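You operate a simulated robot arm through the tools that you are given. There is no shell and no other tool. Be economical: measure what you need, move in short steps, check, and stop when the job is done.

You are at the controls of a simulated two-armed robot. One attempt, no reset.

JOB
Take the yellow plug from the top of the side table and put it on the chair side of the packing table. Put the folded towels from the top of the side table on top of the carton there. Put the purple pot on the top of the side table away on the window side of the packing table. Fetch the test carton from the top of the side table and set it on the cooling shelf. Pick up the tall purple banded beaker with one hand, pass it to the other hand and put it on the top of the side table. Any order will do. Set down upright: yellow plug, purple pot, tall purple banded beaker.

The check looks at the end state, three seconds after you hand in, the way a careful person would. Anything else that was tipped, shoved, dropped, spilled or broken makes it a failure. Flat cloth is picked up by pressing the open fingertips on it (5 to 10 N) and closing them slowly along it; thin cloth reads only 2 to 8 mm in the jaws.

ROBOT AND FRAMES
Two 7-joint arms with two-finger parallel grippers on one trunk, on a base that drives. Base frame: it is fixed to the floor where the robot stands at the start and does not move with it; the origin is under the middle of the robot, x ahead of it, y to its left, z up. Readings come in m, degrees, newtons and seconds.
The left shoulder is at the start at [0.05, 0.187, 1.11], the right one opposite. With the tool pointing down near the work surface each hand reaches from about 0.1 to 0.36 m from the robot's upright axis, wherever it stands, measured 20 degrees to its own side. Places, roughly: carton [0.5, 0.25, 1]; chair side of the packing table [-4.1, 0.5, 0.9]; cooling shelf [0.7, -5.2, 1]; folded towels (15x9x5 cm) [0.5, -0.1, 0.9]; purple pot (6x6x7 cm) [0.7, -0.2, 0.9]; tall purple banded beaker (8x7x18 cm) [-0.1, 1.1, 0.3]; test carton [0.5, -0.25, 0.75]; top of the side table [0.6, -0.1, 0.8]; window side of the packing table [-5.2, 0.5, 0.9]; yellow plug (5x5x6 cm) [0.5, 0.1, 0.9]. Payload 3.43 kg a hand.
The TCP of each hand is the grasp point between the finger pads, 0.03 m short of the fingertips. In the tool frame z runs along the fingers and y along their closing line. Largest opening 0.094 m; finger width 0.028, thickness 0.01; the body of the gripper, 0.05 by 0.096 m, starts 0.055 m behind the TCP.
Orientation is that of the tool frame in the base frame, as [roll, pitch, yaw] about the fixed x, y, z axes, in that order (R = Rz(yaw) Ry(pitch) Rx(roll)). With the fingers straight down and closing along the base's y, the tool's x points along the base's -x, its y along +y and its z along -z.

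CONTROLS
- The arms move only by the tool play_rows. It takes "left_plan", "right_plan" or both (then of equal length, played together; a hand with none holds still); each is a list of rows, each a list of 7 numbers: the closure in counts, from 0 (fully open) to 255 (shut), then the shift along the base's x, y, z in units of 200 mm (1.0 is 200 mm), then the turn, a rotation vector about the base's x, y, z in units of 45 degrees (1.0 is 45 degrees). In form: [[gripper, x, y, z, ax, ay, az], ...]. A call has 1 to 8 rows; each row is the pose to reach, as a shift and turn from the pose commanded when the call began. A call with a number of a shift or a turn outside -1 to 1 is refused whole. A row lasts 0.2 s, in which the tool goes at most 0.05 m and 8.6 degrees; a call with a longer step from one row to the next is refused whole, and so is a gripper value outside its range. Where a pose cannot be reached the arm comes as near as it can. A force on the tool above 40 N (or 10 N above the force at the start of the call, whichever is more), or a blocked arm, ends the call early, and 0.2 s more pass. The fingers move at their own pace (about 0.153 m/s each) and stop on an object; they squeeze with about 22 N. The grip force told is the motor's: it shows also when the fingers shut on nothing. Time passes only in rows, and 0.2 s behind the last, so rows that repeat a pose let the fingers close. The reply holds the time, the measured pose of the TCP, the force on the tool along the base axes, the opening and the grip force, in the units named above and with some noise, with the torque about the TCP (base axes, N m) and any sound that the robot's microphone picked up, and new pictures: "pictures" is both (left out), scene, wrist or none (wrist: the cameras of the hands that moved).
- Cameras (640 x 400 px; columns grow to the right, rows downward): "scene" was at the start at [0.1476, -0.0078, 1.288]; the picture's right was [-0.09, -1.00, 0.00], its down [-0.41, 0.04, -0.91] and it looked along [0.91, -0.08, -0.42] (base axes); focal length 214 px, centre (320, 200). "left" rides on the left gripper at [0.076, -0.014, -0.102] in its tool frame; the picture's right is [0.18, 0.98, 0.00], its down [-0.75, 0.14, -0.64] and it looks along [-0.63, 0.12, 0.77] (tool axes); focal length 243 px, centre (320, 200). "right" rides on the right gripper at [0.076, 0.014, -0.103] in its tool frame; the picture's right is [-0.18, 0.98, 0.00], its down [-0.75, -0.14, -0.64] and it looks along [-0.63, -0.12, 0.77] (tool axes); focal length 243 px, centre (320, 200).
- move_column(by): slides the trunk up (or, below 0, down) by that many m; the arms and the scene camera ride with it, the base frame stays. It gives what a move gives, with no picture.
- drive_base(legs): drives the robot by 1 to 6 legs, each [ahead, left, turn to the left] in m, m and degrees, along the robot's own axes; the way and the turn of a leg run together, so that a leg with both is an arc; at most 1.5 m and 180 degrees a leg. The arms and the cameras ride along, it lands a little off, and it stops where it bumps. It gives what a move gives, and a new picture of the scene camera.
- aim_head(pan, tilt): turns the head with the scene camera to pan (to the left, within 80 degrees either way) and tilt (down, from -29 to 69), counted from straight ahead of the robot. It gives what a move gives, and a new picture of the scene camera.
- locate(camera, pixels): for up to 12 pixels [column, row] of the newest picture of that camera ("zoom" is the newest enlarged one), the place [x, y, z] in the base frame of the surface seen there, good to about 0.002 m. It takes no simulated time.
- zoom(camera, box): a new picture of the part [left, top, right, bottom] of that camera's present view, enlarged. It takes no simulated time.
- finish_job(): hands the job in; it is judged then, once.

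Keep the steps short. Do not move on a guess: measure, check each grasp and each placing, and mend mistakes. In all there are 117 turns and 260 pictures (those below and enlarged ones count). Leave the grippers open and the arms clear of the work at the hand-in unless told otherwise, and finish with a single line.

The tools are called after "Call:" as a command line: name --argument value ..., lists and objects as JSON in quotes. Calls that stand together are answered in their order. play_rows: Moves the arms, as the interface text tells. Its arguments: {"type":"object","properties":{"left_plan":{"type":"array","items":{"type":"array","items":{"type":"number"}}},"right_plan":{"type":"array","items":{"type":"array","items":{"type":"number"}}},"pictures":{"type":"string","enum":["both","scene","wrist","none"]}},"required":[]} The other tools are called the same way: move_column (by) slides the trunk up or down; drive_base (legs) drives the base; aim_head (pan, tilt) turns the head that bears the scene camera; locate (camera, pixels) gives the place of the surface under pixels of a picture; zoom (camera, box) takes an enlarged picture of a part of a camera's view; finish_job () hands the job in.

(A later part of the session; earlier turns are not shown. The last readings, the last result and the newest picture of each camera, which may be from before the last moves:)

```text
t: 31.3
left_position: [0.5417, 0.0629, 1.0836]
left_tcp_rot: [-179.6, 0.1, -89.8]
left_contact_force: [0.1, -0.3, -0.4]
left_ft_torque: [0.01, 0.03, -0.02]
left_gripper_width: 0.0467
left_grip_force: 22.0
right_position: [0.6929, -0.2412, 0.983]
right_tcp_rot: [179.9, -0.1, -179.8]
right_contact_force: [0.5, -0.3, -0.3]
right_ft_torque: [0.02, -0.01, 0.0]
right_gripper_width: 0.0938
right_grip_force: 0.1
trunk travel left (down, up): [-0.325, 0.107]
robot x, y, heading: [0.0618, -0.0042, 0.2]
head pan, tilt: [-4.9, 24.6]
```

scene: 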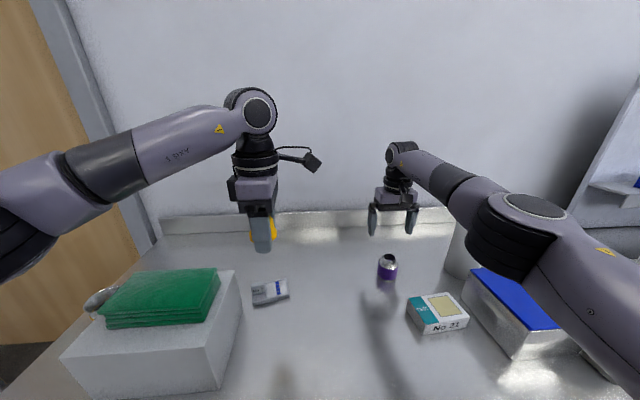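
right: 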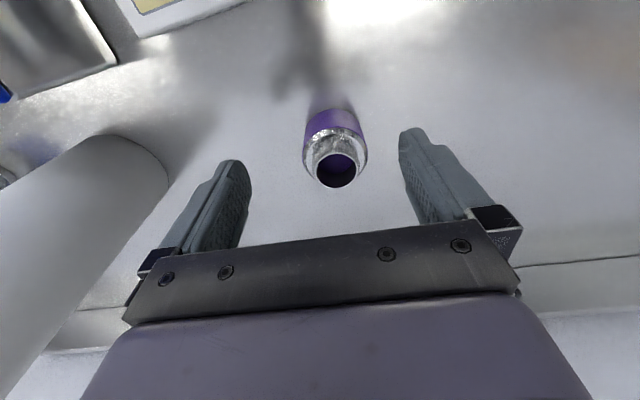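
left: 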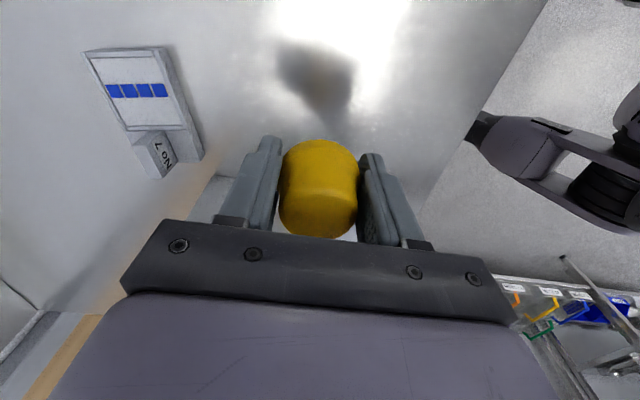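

Now the right hand: centre on the pot and lower to TCP 0.93 to check.

Call:
play_rows --right_plan '[[0, -0.09, 0.015, 0, 0, 0, 0], [0, -0.18, 0.033, 0, 0, 0, 0], [0, -0.18, 0.033, -0.12, 0, 0, 0], [0, -0.18, 0.033, -0.22, 0, 0, 0], [0, -0.18, 0.033, -0.22, 0, 0, 0]]' --pictures "wrist"

```text
t: 32.5
left_position: [0.5418, 0.0614, 1.0839]
left_tcp_rot: [-179.7, 0.1, -90.0]
left_contact_force: [0.0, 1.2, -0.6]
left_ft_torque: [-0.02, 0.03, 0.0]
left_gripper_width: 0.0468
left_grip_force: 22.1
right_position: [0.6567, -0.2355, 0.9391]
right_tcp_rot: [179.9, 0.1, -179.7]
right_contact_force: [0.6, 0.3, -0.3]
right_ft_torque: [0.02, 0.01, -0.01]
right_gripper_width: 0.0939
right_grip_force: 0.1
trunk travel left (down, up): [-0.325, 0.107]
robot x, y, heading: [0.0612, 0.0016, 0.3]
head pan, tilt: [-4.9, 24.6]
```

right: 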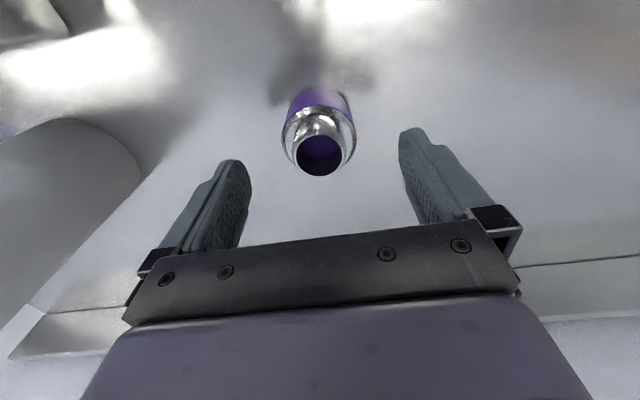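

Call:
locate --camera "right" --pixels '[[294, 160], [344, 160], [320, 140], [320, 177], [284, 128], [355, 128], [318, 92], [320, 120]]'

```text
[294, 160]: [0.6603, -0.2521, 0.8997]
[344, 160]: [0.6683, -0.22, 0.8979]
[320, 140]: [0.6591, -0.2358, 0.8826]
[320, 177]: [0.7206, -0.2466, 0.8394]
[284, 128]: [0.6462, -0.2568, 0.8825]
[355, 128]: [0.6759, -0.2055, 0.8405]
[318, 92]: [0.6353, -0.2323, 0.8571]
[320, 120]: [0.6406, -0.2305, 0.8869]
```

Pot centre ≈ [0.659, -0.235]; aligned. Lower to TCP 0.872, close, and lift a bit.

Call:
play_rows --right_plan '[[0, 0.01, 0, -0.1, 0, 0, 0], [0, 0.01, 0, -0.2, 0, 0, 0], [0, 0.01, 0, -0.28, 0, 0, 0], [0, 0.01, 0, -0.335, 0, 0, 0], [0, 0.01, 0, -0.335, 0, 0, 0], [120, 0.01, 0, -0.335, 0, 0, 0], [255, 0.01, 0, -0.335, 0, 0, 0], [255, 0.01, 0, -0.335, 0, 0, 0]]' --pictures "wrist"

Call:
play_rows --right_plan '[[255, 0, 0, 0.03, 0, 0, 0], [255, 0, 0, 0.08, 0, 0, 0], [255, 0, 0, 0.16, 0, 0, 0], [255, 0, 0, 0.25, 0, 0, 0], [255, 0, 0, 0.35, 0, 0, 0], [255, 0, 0, 0.45, 0, 0, 0], [255, 0, 0, 0.55, 0, 0, 0], [255, 0, 0, 0.6, 0, 0, 0]]' --pictures "both"

```text
t: 34.3
left_position: [0.5424, 0.0609, 1.0846]
left_tcp_rot: [-179.8, -0.1, -89.9]
left_contact_force: [0.3, -1.0, -0.5]
left_ft_torque: [0.0, 0.0, 0.01]
left_gripper_width: 0.0466
left_grip_force: 22.1
right_position: [0.6605, -0.2346, 0.8705]
right_tcp_rot: [-179.9, 0.1, -179.8]
right_contact_force: [-0.1, -0.7, 0.5]
right_ft_torque: [-0.04, -0.03, -0.03]
right_gripper_width: 0.0528
right_grip_force: 22.7
trunk travel left (down, up): [-0.325, 0.107]
robot x, y, heading: [0.0594, -0.0026, 0.2]
head pan, tilt: [-4.9, 24.6]
```

right: 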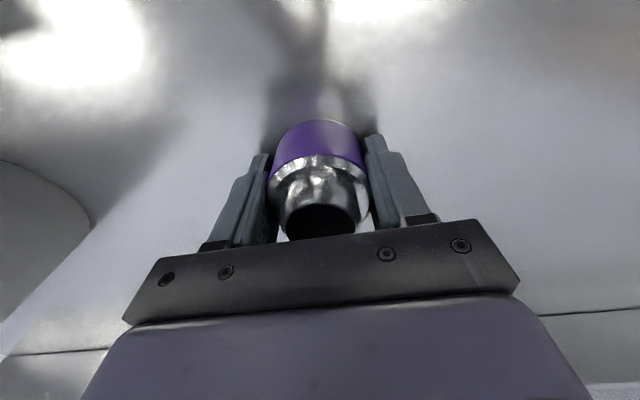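

```text
t: 36.1
left_position: [0.5415, 0.0622, 1.0837]
left_tcp_rot: [-179.8, 0.1, -89.9]
left_contact_force: [-0.1, 0.7, 1.0]
left_ft_torque: [0.0, -0.03, 0.0]
left_gripper_width: 0.0465
left_grip_force: 21.7
right_position: [0.659, -0.2345, 0.9931]
right_tcp_rot: [180.0, 0.1, -179.8]
right_contact_force: [0.0, 0.7, -1.2]
right_ft_torque: [0.03, 0.02, -0.01]
right_gripper_width: 0.0528
right_grip_force: 22.1
trunk travel left (down, up): [-0.325, 0.107]
robot x, y, heading: [0.061, -0.0035, 0.2]
head pan, tilt: [-4.9, 24.6]
```

scene: 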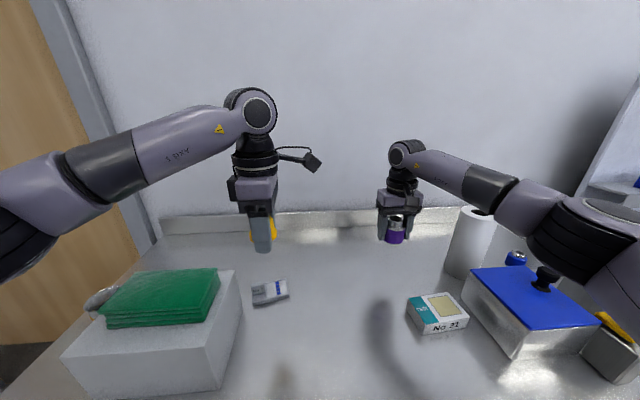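
right: 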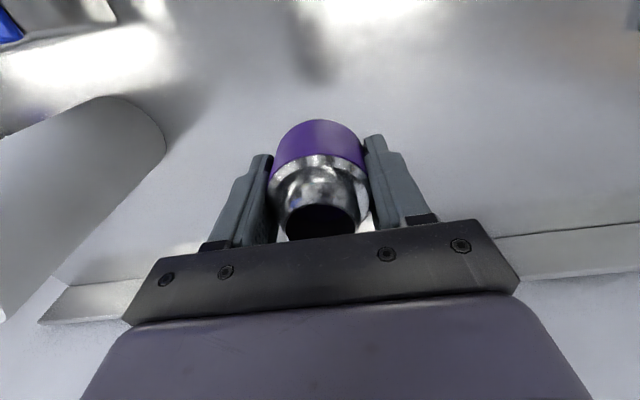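

Both objects held. I raise the right and pull both hands in close before driving.

Call:
play_rows --left_plan '[[255, -0.1, 0, 0.05, 0, 0, 0], [255, -0.2, 0, 0.1, 0, 0, 0], [255, -0.35, 0, 0.15, 0, 0, 0], [255, -0.5, 0, 0.2, 0, 0, 0], [255, -0.65, 0, 0.2, 0, 0, 0], [255, -0.75, 0.1, 0.2, 0, 0, 0], [255, -0.75, 0.2, 0.2, 0, 0, 0], [255, -0.75, 0.2, 0.2, 0, 0, 0]]' --right_plan '[[255, 0, 0, 0.1, 0, 0, 0], [255, -0.1, 0, 0.25, 0, 0, 0], [255, -0.25, 0, 0.4, 0, 0, 0], [255, -0.4, 0, 0.5, 0, 0, 0], [255, -0.6, 0, 0.55, 0, 0, 0], [255, -0.8, 0, 0.6, 0, 0, 0], [255, -0.95, 0, 0.6, 0, 0, 0], [255, -1, 0, 0.6, 0, 0, 0]]' --pictures "none"

Call:
aim_head --pan 75 --tilt 25

Call:
aim_head --pan -75 --tilt 20

```text
t: 37.9
left_position: [0.3909, 0.1, 1.1251]
left_tcp_rot: [-179.7, 0.1, -89.9]
left_contact_force: [0.7, 0.3, -1.0]
left_ft_torque: [-0.01, 0.03, 0.01]
left_gripper_width: 0.0466
left_grip_force: 21.9
right_position: [0.4588, -0.2344, 1.1119]
right_tcp_rot: [-180.0, 0.1, -179.8]
right_contact_force: [-0.1, -0.2, -2.6]
right_ft_torque: [0.02, -0.05, 0.0]
right_gripper_width: 0.0527
right_grip_force: 21.9
trunk travel left (down, up): [-0.325, 0.107]
robot x, y, heading: [0.0586, -0.0038, 0.2]
head pan, tilt: [-4.9, 24.6]
```

```text
t: 39.4
left_position: [0.3902, 0.1019, 1.1249]
left_tcp_rot: [-179.7, 0.0, -89.9]
left_contact_force: [0.1, -0.1, -1.1]
left_ft_torque: [-0.01, 0.01, 0.02]
left_gripper_width: 0.0465
left_grip_force: 22.0
right_position: [0.4589, -0.2341, 1.112]
right_tcp_rot: [180.0, 0.1, -179.8]
right_contact_force: [-0.5, -0.1, -2.3]
right_ft_torque: [0.0, 0.01, 0.0]
right_gripper_width: 0.0528
right_grip_force: 21.9
trunk travel left (down, up): [-0.325, 0.107]
robot x, y, heading: [0.0545, -0.0032, 0.2]
head pan, tilt: [75.0, 25.0]
```

scene: 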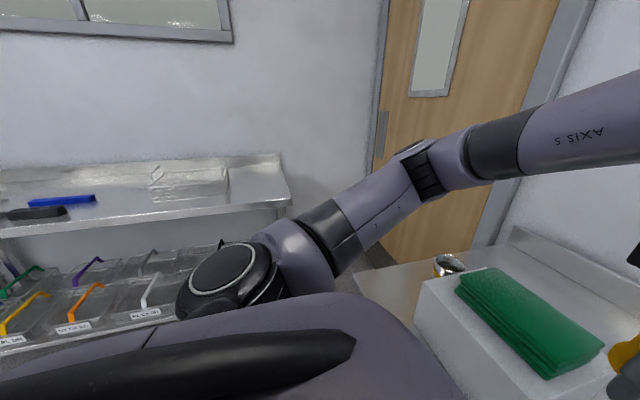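

```text
t: 41.8
left_position: [0.3918, 0.1008, 1.1254]
left_tcp_rot: [-179.6, 0.0, -89.8]
left_contact_force: [0.5, -0.1, -0.5]
left_ft_torque: [0.04, -0.02, -0.04]
left_gripper_width: 0.0465
left_grip_force: 21.6
right_position: [0.4603, -0.2336, 1.1128]
right_tcp_rot: [-179.9, 0.1, -179.8]
right_contact_force: [0.1, 0.1, -2.2]
right_ft_torque: [-0.04, 0.0, -0.01]
right_gripper_width: 0.0527
right_grip_force: 22.6
trunk travel left (down, up): [-0.325, 0.107]
robot x, y, heading: [0.0601, -0.0031, 0.5]
head pan, tilt: [-75.0, 20.0]
```

scene: 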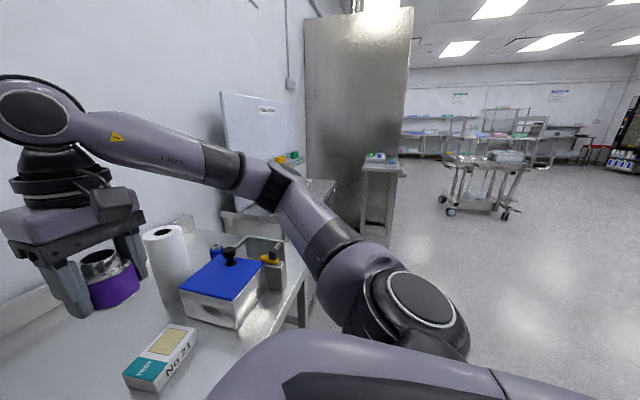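

The room is open to the right. I back 0.6 m away from the table, then turn right 90° and look toward the packing table.

Call:
drive_base --legs '[[-0.6, 0, 0], [0, 0, -90]]'

Call:
aim_head --pan -75 --tilt 10

```text
t: 48.9
left_position: [-0.4238, -0.337, 1.1246]
left_tcp_rot: [-179.7, -0.1, -179.4]
left_contact_force: [-0.2, -0.2, -0.3]
left_ft_torque: [-0.04, 0.0, 0.0]
left_gripper_width: 0.0464
left_grip_force: 22.6
right_position: [-0.7572, -0.4084, 1.112]
right_tcp_rot: [-180.0, 0.1, 90.7]
right_contact_force: [0.1, -0.4, -2.4]
right_ft_torque: [-0.02, 0.01, 0.01]
right_gripper_width: 0.053
right_grip_force: 22.0
trunk travel left (down, up): [-0.325, 0.107]
robot x, y, heading: [-0.5274, -0.0074, -89.2]
head pan, tilt: [-75.0, 20.0]
```

scene: 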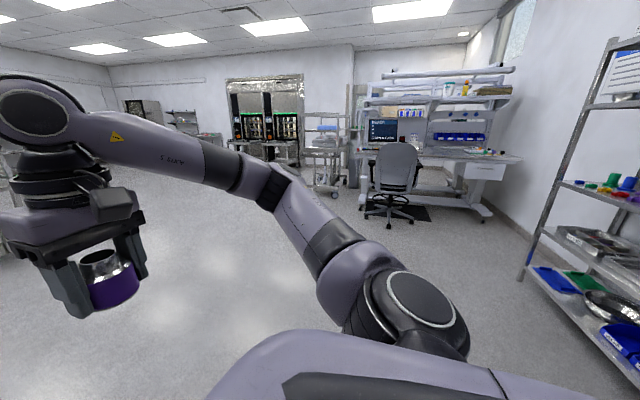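

```text
t: 49.7
left_position: [-0.4235, -0.3373, 1.124]
left_tcp_rot: [-179.6, 0.0, -179.4]
left_contact_force: [-0.4, 0.4, -0.4]
left_ft_torque: [-0.01, 0.0, 0.03]
left_gripper_width: 0.0464
left_grip_force: 21.8
right_position: [-0.7586, -0.4097, 1.1114]
right_tcp_rot: [180.0, 0.1, 90.6]
right_contact_force: [-0.1, -0.2, -2.3]
right_ft_torque: [-0.01, 0.0, 0.02]
right_gripper_width: 0.0528
right_grip_force: 21.8
trunk travel left (down, up): [-0.325, 0.107]
robot x, y, heading: [-0.5314, -0.0048, -89.2]
head pan, tilt: [-75.0, 10.0]
```

scene: 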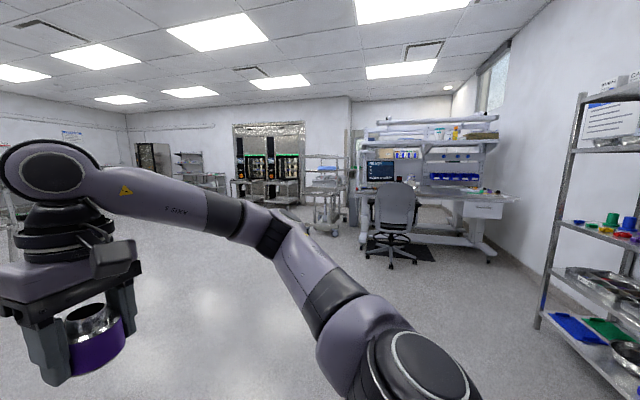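

I locate the packing table, chair and other things.

Call:
zoom --camera "scene" --box '[330, 100, 530, 280]'

Call:
locate --camera "scene" --pixels '[[396, 200], [393, 255], [460, 195], [515, 198], [366, 190], [490, 255], [330, 225], [430, 125], [480, 212], [545, 320], [560, 225], [380, 240]]'

```text
2.22 times, centred on (430, 190) of scene
```

zoom: 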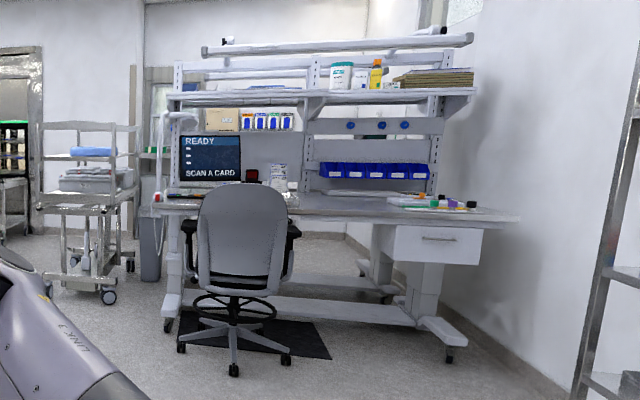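

```text
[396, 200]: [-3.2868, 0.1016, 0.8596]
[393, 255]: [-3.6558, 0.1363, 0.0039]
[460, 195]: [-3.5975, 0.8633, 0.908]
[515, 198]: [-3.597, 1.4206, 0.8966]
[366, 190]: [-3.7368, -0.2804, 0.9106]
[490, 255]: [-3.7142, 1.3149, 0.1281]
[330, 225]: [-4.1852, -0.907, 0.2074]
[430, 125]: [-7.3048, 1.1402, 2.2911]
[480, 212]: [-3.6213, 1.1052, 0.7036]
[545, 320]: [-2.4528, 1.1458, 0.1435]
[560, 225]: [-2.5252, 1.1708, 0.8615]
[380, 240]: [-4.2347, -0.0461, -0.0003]
```

Packing table front edge is at x≈-3.6, y -0.3…1.4, height 0.905; chair at y≈0.1. I turn to face it and drive up to x≈-2.5.

Call:
drive_base --legs '[[0, 0, -90.8], [1.4, 0, 0], [0.55, 0, 0], [0, -0.75, 0]]'

Call:
aim_head --pan 0 --tilt 15

```text
t: 66.8
left_position: [-2.8037, 0.6207, 1.1257]
left_tcp_rot: [-179.6, 0.0, 90.0]
left_contact_force: [0.2, -0.3, -0.7]
left_ft_torque: [0.01, 0.03, 0.01]
left_gripper_width: 0.0466
left_grip_force: 21.5
right_position: [-2.8712, 0.9557, 1.1116]
right_tcp_rot: [-179.9, 0.1, 0.2]
right_contact_force: [0.6, 0.1, -2.3]
right_ft_torque: [-0.04, -0.02, 0.03]
right_gripper_width: 0.053
right_grip_force: 22.1
trunk travel left (down, up): [-0.325, 0.107]
robot x, y, heading: [-2.4715, 0.7239, -180.0]
head pan, tilt: [-75.0, 10.0]
```

scene: 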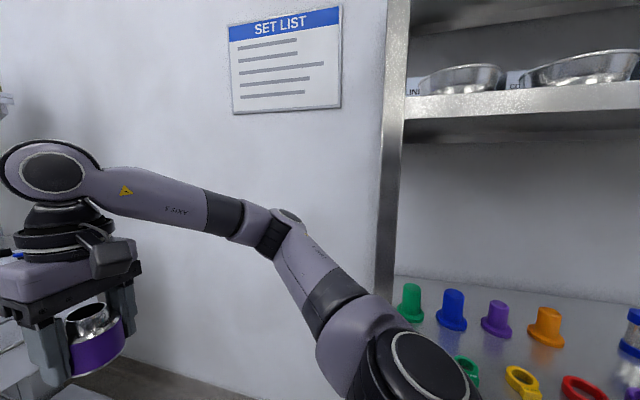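

```text
t: 68.3
left_position: [-2.8023, 0.6208, 1.1248]
left_tcp_rot: [-179.7, 0.1, 90.0]
left_contact_force: [-0.3, 0.4, -0.3]
left_ft_torque: [0.0, -0.02, 0.02]
left_gripper_width: 0.0462
left_grip_force: 21.9
right_position: [-2.8712, 0.9545, 1.1128]
right_tcp_rot: [-180.0, 0.1, 0.1]
right_contact_force: [-0.1, -0.5, -3.1]
right_ft_torque: [0.03, 0.02, 0.01]
right_gripper_width: 0.0526
right_grip_force: 22.4
trunk travel left (down, up): [-0.325, 0.107]
robot x, y, heading: [-2.4746, 0.7224, -179.5]
head pan, tilt: [0.0, 15.0]
```

scene: 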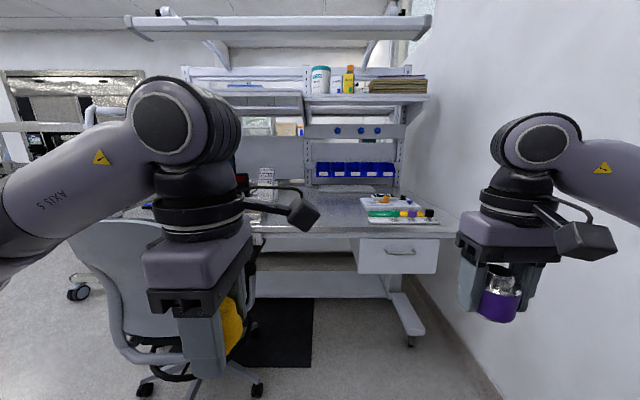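

I measure the free table surface and obstacles.

Call:
zoom --camera "scene" --box '[220, 100, 480, 262]'

Call:
locate --camera "scene" --pixels '[[300, 220], [300, 232], [330, 205], [400, 232], [455, 232], [345, 188], [320, 170], [285, 205], [290, 185], [365, 200], [250, 200], [320, 98]]'

```text
2.46 times, centred on (350, 181) of scene
```

zoom: 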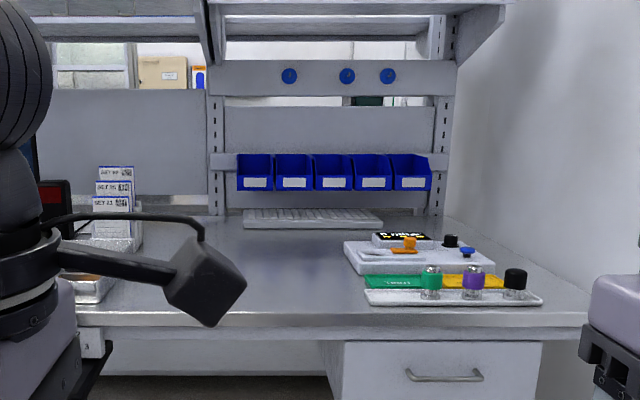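

```text
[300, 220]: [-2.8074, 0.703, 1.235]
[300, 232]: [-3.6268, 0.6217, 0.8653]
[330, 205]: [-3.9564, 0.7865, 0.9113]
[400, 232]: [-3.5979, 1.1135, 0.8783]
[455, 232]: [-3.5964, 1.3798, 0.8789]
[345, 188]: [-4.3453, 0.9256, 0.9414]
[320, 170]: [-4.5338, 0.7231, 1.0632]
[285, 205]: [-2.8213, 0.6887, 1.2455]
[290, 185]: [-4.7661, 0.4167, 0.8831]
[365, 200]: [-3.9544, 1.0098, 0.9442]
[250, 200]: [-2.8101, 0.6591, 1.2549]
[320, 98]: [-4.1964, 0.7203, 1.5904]
```

Surface z≈0.91, free area around y 0.55–0.85. I check the chair's back height and position versus my left elbow.

Call:
locate --camera "scene" --pixels '[[100, 221], [130, 300], [170, 340], [250, 275], [252, 262], [150, 215], [20, 215], [60, 165], [10, 250], [540, 140], [620, 170]]'

Call:
move_column --by 0.1

```text
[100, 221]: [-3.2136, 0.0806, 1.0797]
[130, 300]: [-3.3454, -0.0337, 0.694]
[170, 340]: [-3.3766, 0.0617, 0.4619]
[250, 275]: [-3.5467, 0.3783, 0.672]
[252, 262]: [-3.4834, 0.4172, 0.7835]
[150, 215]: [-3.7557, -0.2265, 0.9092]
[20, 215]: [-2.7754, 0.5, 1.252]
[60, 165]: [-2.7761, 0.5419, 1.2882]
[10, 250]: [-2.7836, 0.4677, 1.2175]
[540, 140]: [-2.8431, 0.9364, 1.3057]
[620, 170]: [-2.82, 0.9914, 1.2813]
```

```text
t: 69.6
left_position: [-2.8032, 0.6205, 1.2255]
left_tcp_rot: [-179.7, -0.1, 90.0]
left_contact_force: [-0.2, 0.9, -0.7]
left_ft_torque: [-0.01, -0.01, -0.01]
left_gripper_width: 0.0464
left_grip_force: 22.2
right_position: [-2.872, 0.9556, 1.2123]
right_tcp_rot: [180.0, 0.0, 0.2]
right_contact_force: [0.7, 0.0, -1.7]
right_ft_torque: [-0.01, 0.0, 0.02]
right_gripper_width: 0.0527
right_grip_force: 21.9
trunk travel left (down, up): [-0.425, 0.007]
robot x, y, heading: [-2.4719, 0.7217, -180.0]
head pan, tilt: [0.0, 15.0]
```

Trunk raised. Drive ahead first past the rack, then forward-right to [-3.3, 1.0], clear of the chair.

Call:
drive_base --legs '[[0.5, 0, 0], [0.1, -0.27, 0], [0.22, 0, 0]]'

```text
t: 75.5
left_position: [-3.6347, 0.8792, 1.2239]
left_tcp_rot: [-179.7, 0.0, 90.5]
left_contact_force: [0.1, 0.0, -0.4]
left_ft_torque: [-0.02, -0.02, 0.0]
left_gripper_width: 0.0466
left_grip_force: 22.2
right_position: [-3.708, 1.2144, 1.2112]
right_tcp_rot: [-179.9, 0.0, 0.6]
right_contact_force: [-0.7, -0.1, -3.3]
right_ft_torque: [0.02, -0.02, 0.01]
right_gripper_width: 0.0526
right_grip_force: 22.0
trunk travel left (down, up): [-0.425, 0.007]
robot x, y, heading: [-3.3033, 0.9872, -179.1]
head pan, tilt: [0.0, 15.0]
```

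scene: 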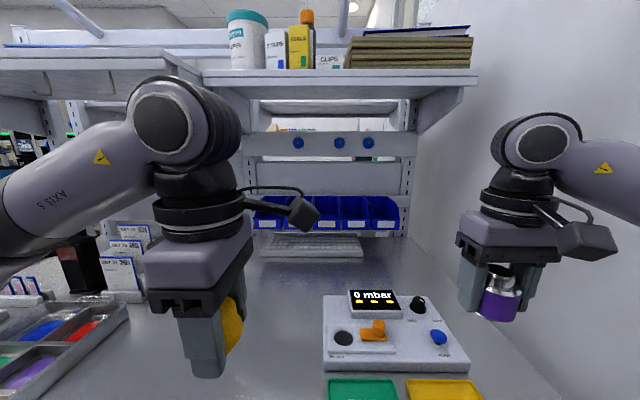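

I measure the free area of table around my left hand.

Call:
locate --camera "scene" --pixels '[[285, 320], [325, 340], [330, 300], [130, 312], [150, 330], [280, 280], [260, 250], [300, 380], [350, 288], [470, 72], [250, 72], [120, 350]]'

Call:
zoom --camera "left" --box '[0, 0, 640, 400]'

```text
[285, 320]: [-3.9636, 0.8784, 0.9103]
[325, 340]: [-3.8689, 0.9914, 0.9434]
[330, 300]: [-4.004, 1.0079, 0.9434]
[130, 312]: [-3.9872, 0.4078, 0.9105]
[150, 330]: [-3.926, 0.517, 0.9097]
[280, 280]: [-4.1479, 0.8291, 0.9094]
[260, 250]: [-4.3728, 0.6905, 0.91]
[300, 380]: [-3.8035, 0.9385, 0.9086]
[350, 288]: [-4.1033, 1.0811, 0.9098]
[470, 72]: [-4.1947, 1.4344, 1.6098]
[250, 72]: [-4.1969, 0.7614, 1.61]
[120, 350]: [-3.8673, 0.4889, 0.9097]
```

```text
1.00 times, centred on (320, 200) of left
```

zoom: 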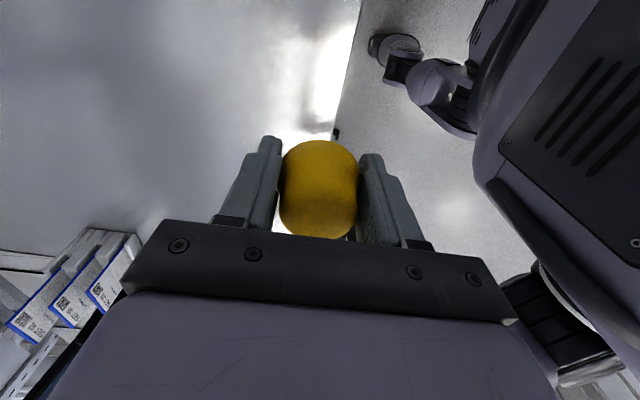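

Table z=0.910. I take the plug to [-3.83, 0.74], lowering partly.

Call:
play_rows --left_plan '[[255, -0.13, -0.09, -0.08, 0, 0, 0], [255, -0.26, -0.18, -0.2, 0, 0, 0], [255, -0.39, -0.28, -0.33, 0, 0, 0], [255, -0.53, -0.38, -0.46, 0, 0, 0], [255, -0.67, -0.48, -0.6, 0, 0, 0], [255, -0.81, -0.58, -0.75, 0, 0, 0], [255, -0.92, -0.66, -0.9, 0, 0, 0], [255, -0.975, -0.7, -1.0, 0, 0, 0]]' --pictures "both"

```text
t: 77.3
left_position: [-3.8291, 0.7386, 1.0236]
left_tcp_rot: [-179.7, 0.0, 90.4]
left_contact_force: [0.1, 0.8, -0.6]
left_ft_torque: [0.02, 0.0, 0.02]
left_gripper_width: 0.0463
left_grip_force: 21.4
right_position: [-3.7066, 1.2129, 1.2116]
right_tcp_rot: [180.0, 0.0, 0.6]
right_contact_force: [0.7, -0.4, -1.8]
right_ft_torque: [0.03, -0.02, 0.01]
right_gripper_width: 0.0527
right_grip_force: 21.8
trunk travel left (down, up): [-0.425, 0.007]
robot x, y, heading: [-3.3036, 0.9857, -179.4]
head pan, tilt: [0.0, 15.0]
```

scene: 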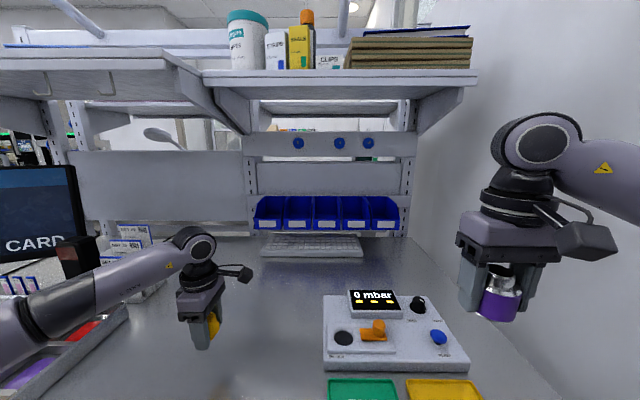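
left: 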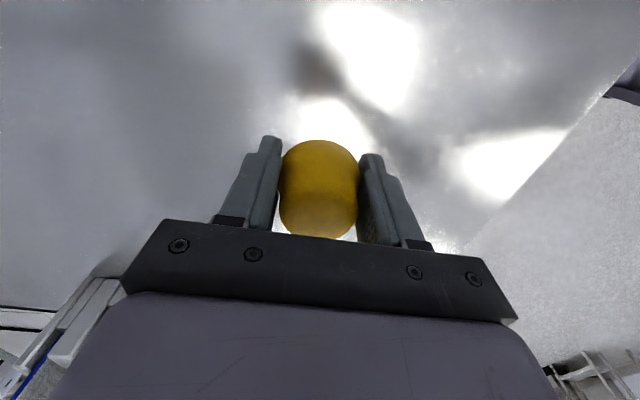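

Clear below. Lower to TCP 0.948, then 2–3 mm more watching the force.

Call:
play_rows --left_plan '[[255, 0, 0, -0.12, 0, 0, 0], [255, 0, 0, -0.24, 0, 0, 0], [255, 0, 0, -0.33, 0, 0, 0], [255, 0, 0, -0.37, 0, 0, 0], [255, 0, 0, -0.38, 0, 0, 0], [255, 0, 0, -0.386, 0, 0, 0], [255, 0, 0, -0.386, 0, 0, 0]]' --pictures "wrist"

```text
t: 78.9
left_position: [-3.8312, 0.7414, 0.9482]
left_tcp_rot: [-179.7, 0.0, 90.4]
left_contact_force: [0.2, 0.4, -0.9]
left_ft_torque: [0.01, -0.01, -0.03]
left_gripper_width: 0.0466
left_grip_force: 21.8
right_position: [-3.706, 1.2145, 1.2125]
right_tcp_rot: [-179.9, 0.0, 0.6]
right_contact_force: [0.5, 0.2, -3.0]
right_ft_torque: [-0.01, 0.0, -0.03]
right_gripper_width: 0.053
right_grip_force: 22.3
trunk travel left (down, up): [-0.425, 0.007]
robot x, y, heading: [-3.3077, 0.9842, -179.4]
head pan, tilt: [0.0, 15.0]
```

left: 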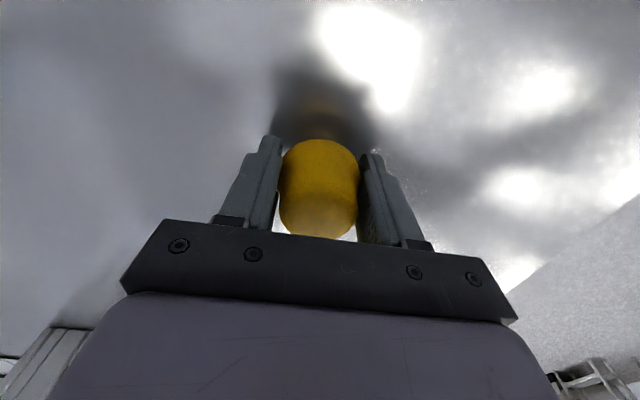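

Call:
play_rows --left_plan '[[255, 0, 0, -0.006, 0, 0, 0], [255, 0, 0, -0.012, 0, 0, 0], [255, 0, 0, -0.015, 0, 0, 0], [255, 0, 0, -0.015, 0, 0, 0]]' --pictures "none"

```text
t: 79.9
left_position: [-3.8301, 0.7401, 0.9441]
left_tcp_rot: [-179.4, 0.1, 90.5]
left_contact_force: [-0.4, -0.3, 6.9]
left_ft_torque: [-0.09, -0.04, 0.02]
left_gripper_width: 0.0467
left_grip_force: 21.6
right_position: [-3.7059, 1.2138, 1.2118]
right_tcp_rot: [180.0, 0.1, 0.6]
right_contact_force: [-0.1, 1.0, -1.7]
right_ft_torque: [0.0, 0.01, -0.05]
right_gripper_width: 0.0524
right_grip_force: 22.4
trunk travel left (down, up): [-0.425, 0.007]
robot x, y, heading: [-3.3033, 0.9836, -179.5]
head pan, tilt: [0.0, 15.0]
```

Touching (7 N). I open, wait, rise, and look.

Call:
play_rows --left_plan '[[200, 0, 0, 0, 0, 0, 0], [100, 0, 0, 0, 0, 0, 0], [0, 0, 0, 0, 0, 0, 0], [0, 0, 0, 0, 0, 0, 0], [0, 0, 0, 0.1, 0, 0, 0], [0, 0, 0, 0.25, 0, 0, 0], [0, 0, 0, 0.5, 0, 0, 0], [0, 0, 0, 0.75, 0, 0, 0]]' --pictures "both"

```text
t: 81.7
left_position: [-3.8317, 0.7406, 1.0955]
left_tcp_rot: [-179.7, 0.1, 90.5]
left_contact_force: [0.5, 0.4, -0.4]
left_ft_torque: [0.0, 0.0, 0.02]
left_gripper_width: 0.094
left_grip_force: 0.0
right_position: [-3.707, 1.2141, 1.2105]
right_tcp_rot: [180.0, 0.1, 0.6]
right_contact_force: [-0.9, -0.3, -1.1]
right_ft_torque: [0.02, -0.04, 0.02]
right_gripper_width: 0.0529
right_grip_force: 21.8
trunk travel left (down, up): [-0.425, 0.007]
robot x, y, heading: [-3.3029, 0.9855, -179.2]
head pan, tilt: [0.0, 15.0]
```

scene: 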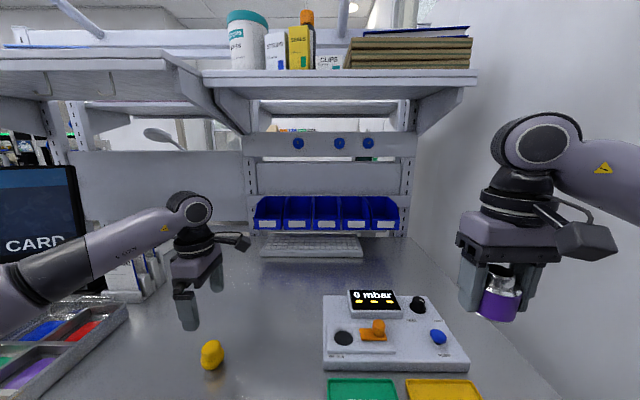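
left: 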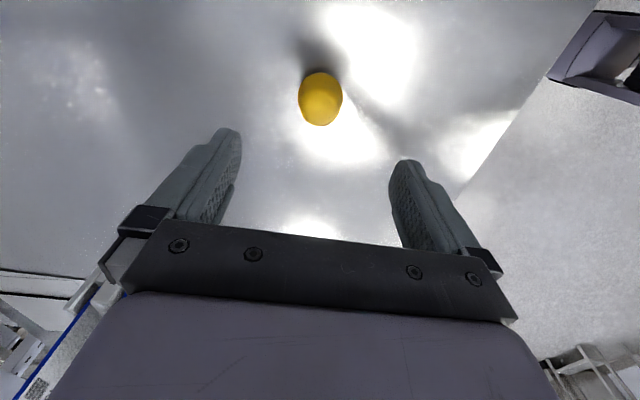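

Plug stands upright. I tuck the left hand back up, then back away along the way I came.

Call:
play_rows --left_plan '[[0, 0.05, 0.05, 0.2, 0, 0, 0], [0, 0.15, 0.1, 0.4, 0, 0, 0], [0, 0.33, 0.2, 0.5, 0, 0, 0], [0, 0.53, 0.3, 0.55, 0, 0, 0], [0, 0.73, 0.4, 0.6, 0, 0, 0], [0, 0.9, 0.45, 0.6, 0, 0, 0], [0, 0.975, 0.45, 0.6, 0, 0, 0]]' --pictures "none"

Call:
drive_base --legs '[[-0.25, 0, 0], [-0.1, 0.27, 0], [-0.5, 0, 0], [0, 1.4, 0]]'

```text
t: 83.3
left_position: [-3.6341, 0.8306, 1.2139]
left_tcp_rot: [-179.8, -0.1, 90.5]
left_contact_force: [0.7, -0.3, -0.1]
left_ft_torque: [-0.01, 0.03, -0.02]
left_gripper_width: 0.0942
left_grip_force: 0.0
right_position: [-3.7069, 1.2133, 1.2121]
right_tcp_rot: [-180.0, 0.1, 0.6]
right_contact_force: [0.1, -0.2, -2.0]
right_ft_torque: [-0.01, 0.02, -0.01]
right_gripper_width: 0.0525
right_grip_force: 21.9
trunk travel left (down, up): [-0.425, 0.007]
robot x, y, heading: [-3.3037, 0.9894, -179.4]
head pan, tilt: [0.0, 15.0]
```

```text
t: 95.8
left_position: [-2.7672, -0.8194, 1.2137]
left_tcp_rot: [-179.7, 0.0, 90.7]
left_contact_force: [0.4, 0.0, 1.0]
left_ft_torque: [-0.03, -0.02, -0.02]
left_gripper_width: 0.0937
left_grip_force: 0.0
right_position: [-2.8401, -0.435, 1.2114]
right_tcp_rot: [180.0, 0.2, 0.9]
right_contact_force: [-0.8, -0.2, -1.7]
right_ft_torque: [0.04, -0.03, 0.02]
right_gripper_width: 0.0525
right_grip_force: 22.2
trunk travel left (down, up): [-0.425, 0.007]
robot x, y, heading: [-2.4372, -0.6611, -179.1]
head pan, tilt: [0.0, 15.0]
```

scene: 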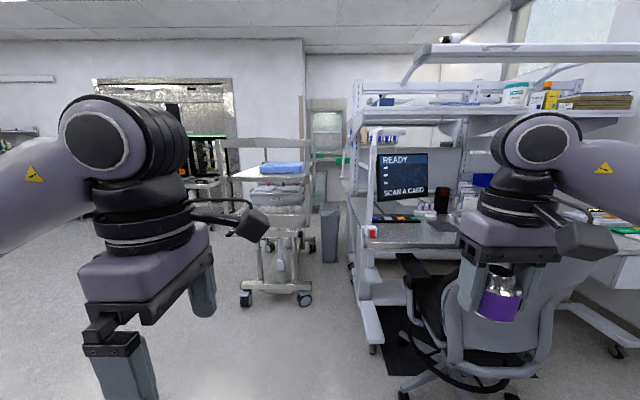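

I map the cart, bin, and table end to choose the path.

Call:
locate --camera "scene" --pixels '[[246, 298], [306, 298], [275, 180], [330, 250], [322, 240], [338, 245], [350, 200], [375, 340], [365, 230], [225, 150], [312, 240], [205, 195]]'

Call:
zoom --camera "scene" --box '[200, 60, 440, 320]'

```text
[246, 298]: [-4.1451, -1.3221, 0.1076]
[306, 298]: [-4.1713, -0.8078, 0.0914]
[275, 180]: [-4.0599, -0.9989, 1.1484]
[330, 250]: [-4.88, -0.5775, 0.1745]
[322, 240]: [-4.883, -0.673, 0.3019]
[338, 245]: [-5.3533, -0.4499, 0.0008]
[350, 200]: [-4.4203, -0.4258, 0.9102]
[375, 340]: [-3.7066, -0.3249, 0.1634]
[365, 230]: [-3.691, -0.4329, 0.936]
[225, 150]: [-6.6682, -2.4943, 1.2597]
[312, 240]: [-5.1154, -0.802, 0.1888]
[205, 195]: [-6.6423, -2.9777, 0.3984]
```

```text
1.54 times, centred on (320, 190) of scene
```

zoom: 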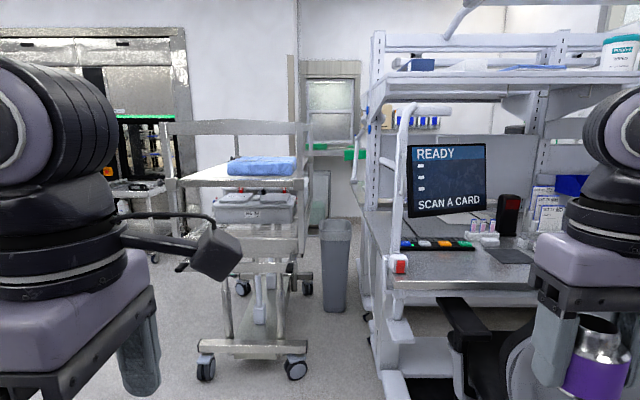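

The cart and bin block the near passage. I go around the cart: left to y≈-2.1, then ahead to x≈-5.2, and look.

Call:
drive_base --legs '[[0, 1.4, 0], [1.4, 0, -0.9], [1.3, 0, 0]]'

Call:
aim_head --pan -60 --tilt 12

```text
t: 115.5
left_position: [-5.4563, -2.1835, 1.2146]
left_tcp_rot: [-179.7, 0.0, 88.2]
left_contact_force: [1.3, -0.9, -0.2]
left_ft_torque: [-0.02, 0.0, 0.02]
left_gripper_width: 0.094
left_grip_force: 0.0
right_position: [-5.5114, -1.798, 1.2124]
right_tcp_rot: [-180.0, 0.1, -1.7]
right_contact_force: [-0.2, 0.2, -2.7]
right_ft_torque: [0.01, -0.04, 0.01]
right_gripper_width: 0.0526
right_grip_force: 22.0
trunk travel left (down, up): [-0.425, 0.007]
robot x, y, heading: [-5.1186, -2.0448, 178.4]
head pan, tilt: [0.0, 15.0]
```

scene: 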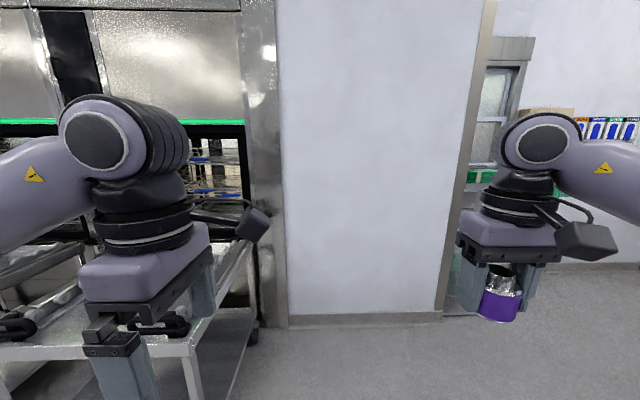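

```text
t: 116.8
left_position: [-5.456, -2.1845, 1.2138]
left_tcp_rot: [-179.7, 0.0, 88.3]
left_contact_force: [-0.7, 0.7, -0.2]
left_ft_torque: [0.02, -0.03, 0.05]
left_gripper_width: 0.0939
left_grip_force: 0.0
right_position: [-5.5119, -1.7975, 1.2109]
right_tcp_rot: [180.0, 0.1, -1.7]
right_contact_force: [-1.0, -0.6, -2.2]
right_ft_torque: [0.0, 0.01, 0.0]
right_gripper_width: 0.0525
right_grip_force: 22.0
trunk travel left (down, up): [-0.425, 0.007]
robot x, y, heading: [-5.1189, -2.0438, 178.4]
head pan, tilt: [-60.0, 12.0]
```

scene: 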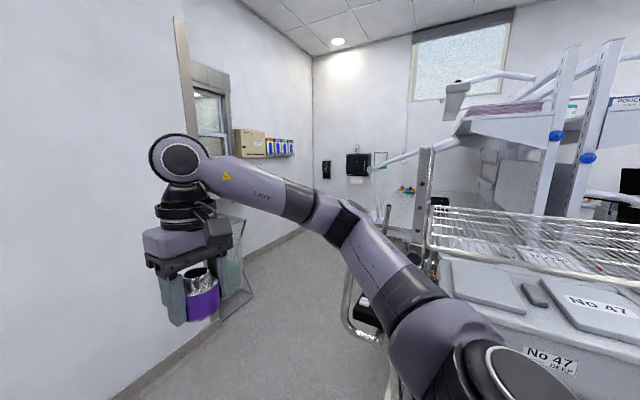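

I measure the corridor: wall, cart, table's far side.

Call:
zoom --camera "scene" --box '[320, 100, 640, 300]'

Call:
locate --camera "scene" --pixels '[[200, 340], [280, 150], [250, 250], [428, 160], [450, 265], [380, 335], [395, 210], [465, 120], [300, 245], [340, 245], [405, 190], [420, 240]]'

```text
2.00 times, centred on (480, 200) of scene
```

zoom: 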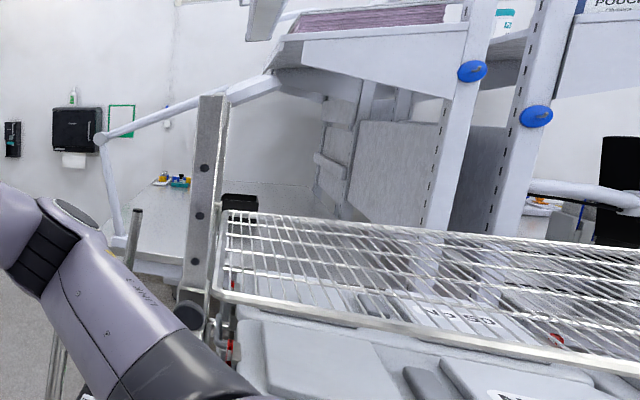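

```text
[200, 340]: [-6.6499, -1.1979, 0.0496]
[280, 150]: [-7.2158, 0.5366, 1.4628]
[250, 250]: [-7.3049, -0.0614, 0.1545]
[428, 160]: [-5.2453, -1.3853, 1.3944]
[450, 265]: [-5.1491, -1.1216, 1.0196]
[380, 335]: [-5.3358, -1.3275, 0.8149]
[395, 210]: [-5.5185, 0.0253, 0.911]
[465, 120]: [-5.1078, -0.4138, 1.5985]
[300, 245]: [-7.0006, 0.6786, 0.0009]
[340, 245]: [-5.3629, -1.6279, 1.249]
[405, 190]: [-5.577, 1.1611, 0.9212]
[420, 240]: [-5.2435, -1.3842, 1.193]
```

Corridor between wall (x≈-6.65) and cart (x≈-5.35) is wide enough. I go ahead to x≈-5.98 and turn right 90°.

Call:
drive_base --legs '[[0.84, 0, 1.6], [0, 0, -90]]'

Call:
aim_head --pan -25 --tilt 12

```text
t: 125.1
left_position: [-6.1257, -1.7092, 1.2143]
left_tcp_rot: [-179.7, 0.0, 1.0]
left_contact_force: [0.4, -0.2, 0.2]
left_ft_torque: [0.02, -0.01, -0.01]
left_gripper_width: 0.0942
left_grip_force: 0.0
right_position: [-5.7435, -1.6343, 1.212]
right_tcp_rot: [-179.9, 0.2, -88.9]
right_contact_force: [-0.2, 0.4, -2.0]
right_ft_torque: [-0.04, 0.01, 0.0]
right_gripper_width: 0.0526
right_grip_force: 22.0
trunk travel left (down, up): [-0.425, 0.007]
robot x, y, heading: [-5.9695, -2.0376, 91.0]
head pan, tilt: [-60.0, 12.0]
```

scene: 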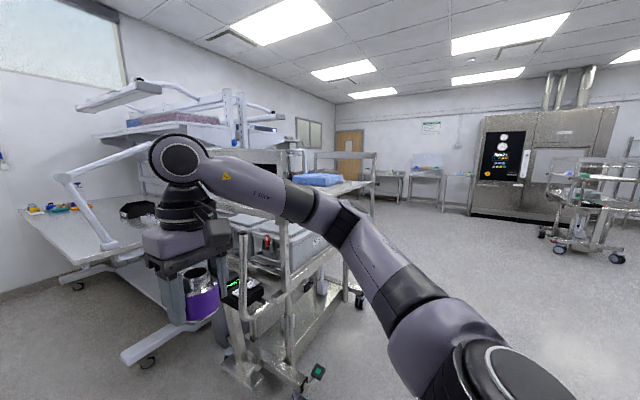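

```text
t: 126.2
left_position: [-6.1258, -1.7092, 1.2136]
left_tcp_rot: [-179.7, -0.1, 0.9]
left_contact_force: [-0.5, -1.5, -0.6]
left_ft_torque: [0.01, 0.0, 0.0]
left_gripper_width: 0.0939
left_grip_force: 0.1
right_position: [-5.7437, -1.6346, 1.2115]
right_tcp_rot: [-180.0, 0.0, -88.9]
right_contact_force: [-0.1, 0.5, -3.1]
right_ft_torque: [-0.01, 0.01, 0.0]
right_gripper_width: 0.0528
right_grip_force: 22.1
trunk travel left (down, up): [-0.425, 0.007]
robot x, y, heading: [-5.9703, -2.0354, 91.1]
head pan, tilt: [-25.0, 12.0]
```

scene: 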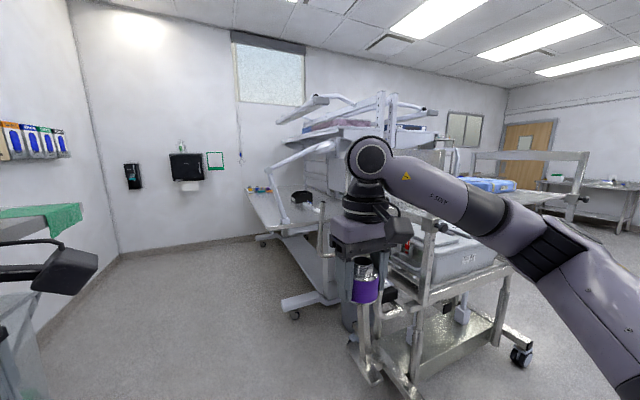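

Call:
locate --camera "scene" --pixels '[[290, 225], [250, 192], [288, 223], [285, 200], [283, 170], [316, 150], [300, 196], [320, 100], [292, 316], [350, 350], [82, 212], [45, 235]]'

Call:
zoom --camera "scene" --box '[220, 80, 460, 230]'

```text
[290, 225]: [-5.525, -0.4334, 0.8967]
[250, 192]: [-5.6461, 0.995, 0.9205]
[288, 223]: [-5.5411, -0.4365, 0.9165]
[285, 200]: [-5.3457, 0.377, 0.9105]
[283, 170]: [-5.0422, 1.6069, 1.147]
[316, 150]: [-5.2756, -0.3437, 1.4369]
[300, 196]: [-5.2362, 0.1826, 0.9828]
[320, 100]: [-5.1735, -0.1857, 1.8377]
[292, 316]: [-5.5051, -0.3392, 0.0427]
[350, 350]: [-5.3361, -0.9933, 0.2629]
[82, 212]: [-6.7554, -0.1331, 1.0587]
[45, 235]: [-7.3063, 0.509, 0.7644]
```

```text
2.67 times, centred on (340, 155) of scene
```

zoom: 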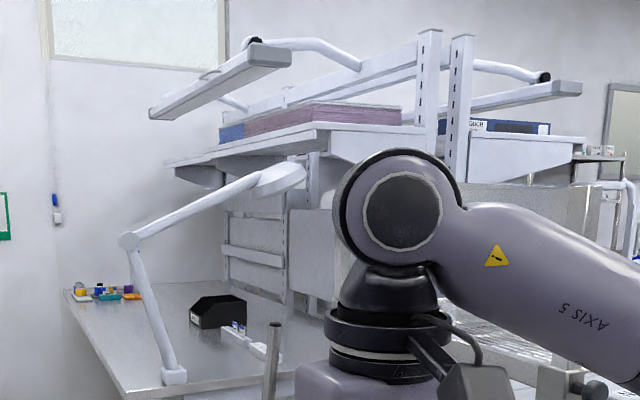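

Call:
locate --camera "scene" --pixels '[[268, 170], [262, 190], [277, 200], [250, 215], [15, 215], [30, 232], [70, 140], [8, 250], [40, 140], [75, 170], [262, 240], [330, 140]]'

Call:
drive_base --legs '[[0.8, 0, -1]]'

Call:
aim_head --pan 0 --tilt 20

```text
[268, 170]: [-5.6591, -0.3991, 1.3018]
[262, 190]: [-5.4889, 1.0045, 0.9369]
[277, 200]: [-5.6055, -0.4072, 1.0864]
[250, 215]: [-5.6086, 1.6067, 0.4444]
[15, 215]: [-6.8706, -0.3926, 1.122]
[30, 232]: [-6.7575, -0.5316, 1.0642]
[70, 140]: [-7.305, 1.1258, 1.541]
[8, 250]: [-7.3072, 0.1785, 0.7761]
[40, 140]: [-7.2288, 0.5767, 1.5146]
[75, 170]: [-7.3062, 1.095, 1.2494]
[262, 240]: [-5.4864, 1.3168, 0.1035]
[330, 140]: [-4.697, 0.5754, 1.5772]
```

```text
t: 130.4
left_position: [-6.1321, -0.909, 1.2139]
left_tcp_rot: [-179.6, 0.0, 0.3]
left_contact_force: [0.5, 0.6, -0.2]
left_ft_torque: [-0.01, 0.01, 0.0]
left_gripper_width: 0.0939
left_grip_force: 0.0
right_position: [-5.7489, -0.8394, 1.2124]
right_tcp_rot: [180.0, 0.1, -89.6]
right_contact_force: [-0.2, 0.1, -1.8]
right_ft_torque: [0.03, -0.04, -0.01]
right_gripper_width: 0.0526
right_grip_force: 21.8
trunk travel left (down, up): [-0.425, 0.007]
robot x, y, heading: [-5.9823, -1.2395, 90.0]
head pan, tilt: [-25.0, 12.0]
```

scene: 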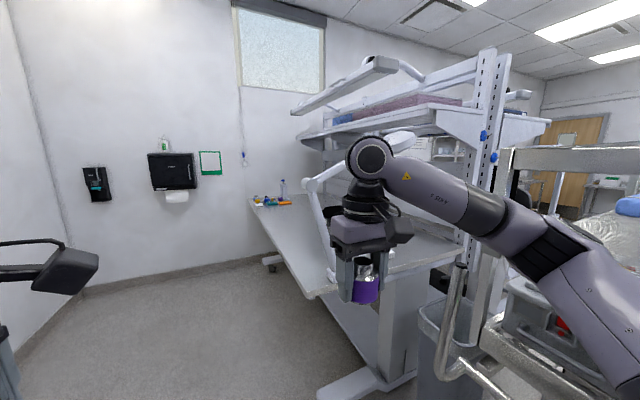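

```text
t: 131.3
left_position: [-6.1328, -0.9095, 1.2127]
left_tcp_rot: [-179.7, 0.0, 0.2]
left_contact_force: [-0.3, -0.1, 0.8]
left_ft_torque: [0.01, 0.02, 0.0]
left_gripper_width: 0.0942
left_grip_force: 0.1
right_position: [-5.7499, -0.8399, 1.2112]
right_tcp_rot: [-179.9, 0.1, -89.6]
right_contact_force: [0.3, -0.2, -2.6]
right_ft_torque: [0.0, 0.0, 0.0]
right_gripper_width: 0.0526
right_grip_force: 21.9
trunk travel left (down, up): [-0.425, 0.007]
robot x, y, heading: [-5.9787, -1.2403, 90.5]
head pan, tilt: [0.0, 20.0]
```

scene: 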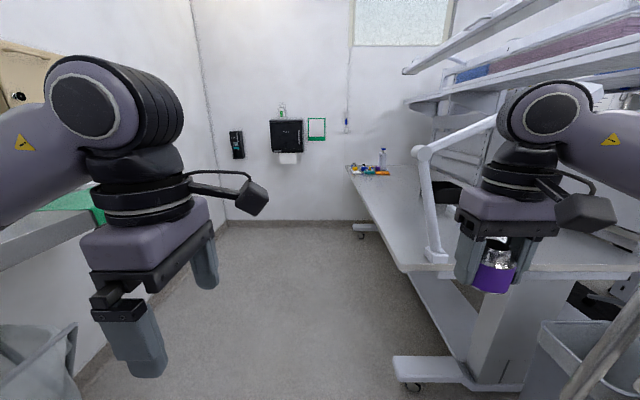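

Call:
locate --camera "scene" --pixels '[[70, 330], [60, 345], [80, 240], [100, 222], [20, 262], [30, 380], [85, 205], [425, 150], [415, 152], [440, 258], [405, 270], [352, 180]]'

```text
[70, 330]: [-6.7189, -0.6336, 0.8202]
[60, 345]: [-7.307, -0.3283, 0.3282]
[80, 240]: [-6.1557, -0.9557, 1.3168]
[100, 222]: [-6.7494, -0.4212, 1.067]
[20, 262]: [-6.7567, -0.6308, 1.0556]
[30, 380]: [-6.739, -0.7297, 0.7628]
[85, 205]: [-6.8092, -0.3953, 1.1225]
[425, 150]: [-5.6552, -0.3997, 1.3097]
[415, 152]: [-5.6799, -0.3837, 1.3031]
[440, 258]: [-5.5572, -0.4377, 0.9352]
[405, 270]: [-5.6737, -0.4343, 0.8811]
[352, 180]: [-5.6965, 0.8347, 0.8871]
```

Table's far edge is x≈-5.69, lamp joint at [-5.67, -0.39, 1.30]. I strafe left to x≈-6.25, drive past the lamp to y≈0.45, then turn right to face the table.

Call:
drive_base --legs '[[0, 0.27, 0], [0.85, 0, -0.3], [0.8, 0, 0]]'

```text
t: 141.2
left_position: [-6.3606, 0.7265, 1.2148]
left_tcp_rot: [-179.7, 0.0, -1.8]
left_contact_force: [-0.2, -0.1, 0.0]
left_ft_torque: [-0.02, 0.0, 0.01]
left_gripper_width: 0.0941
left_grip_force: 0.0
right_position: [-5.9742, 0.7837, 1.2113]
right_tcp_rot: [180.0, 0.1, -91.8]
right_contact_force: [0.1, 0.8, -2.7]
right_ft_torque: [-0.02, -0.03, -0.03]
right_gripper_width: 0.0526
right_grip_force: 22.2
trunk travel left (down, up): [-0.425, 0.007]
robot x, y, heading: [-6.2199, 0.387, 88.4]
head pan, tilt: [0.0, 20.0]
```

scene: 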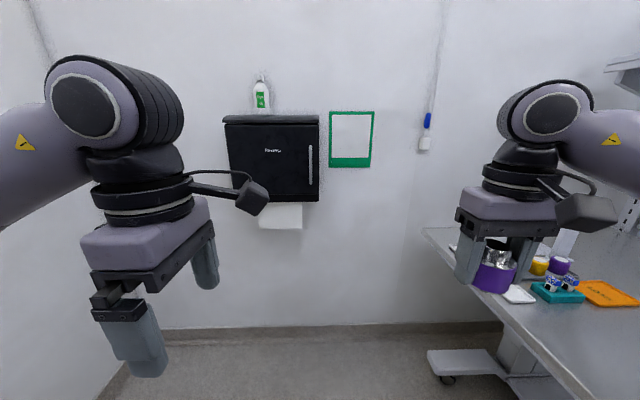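

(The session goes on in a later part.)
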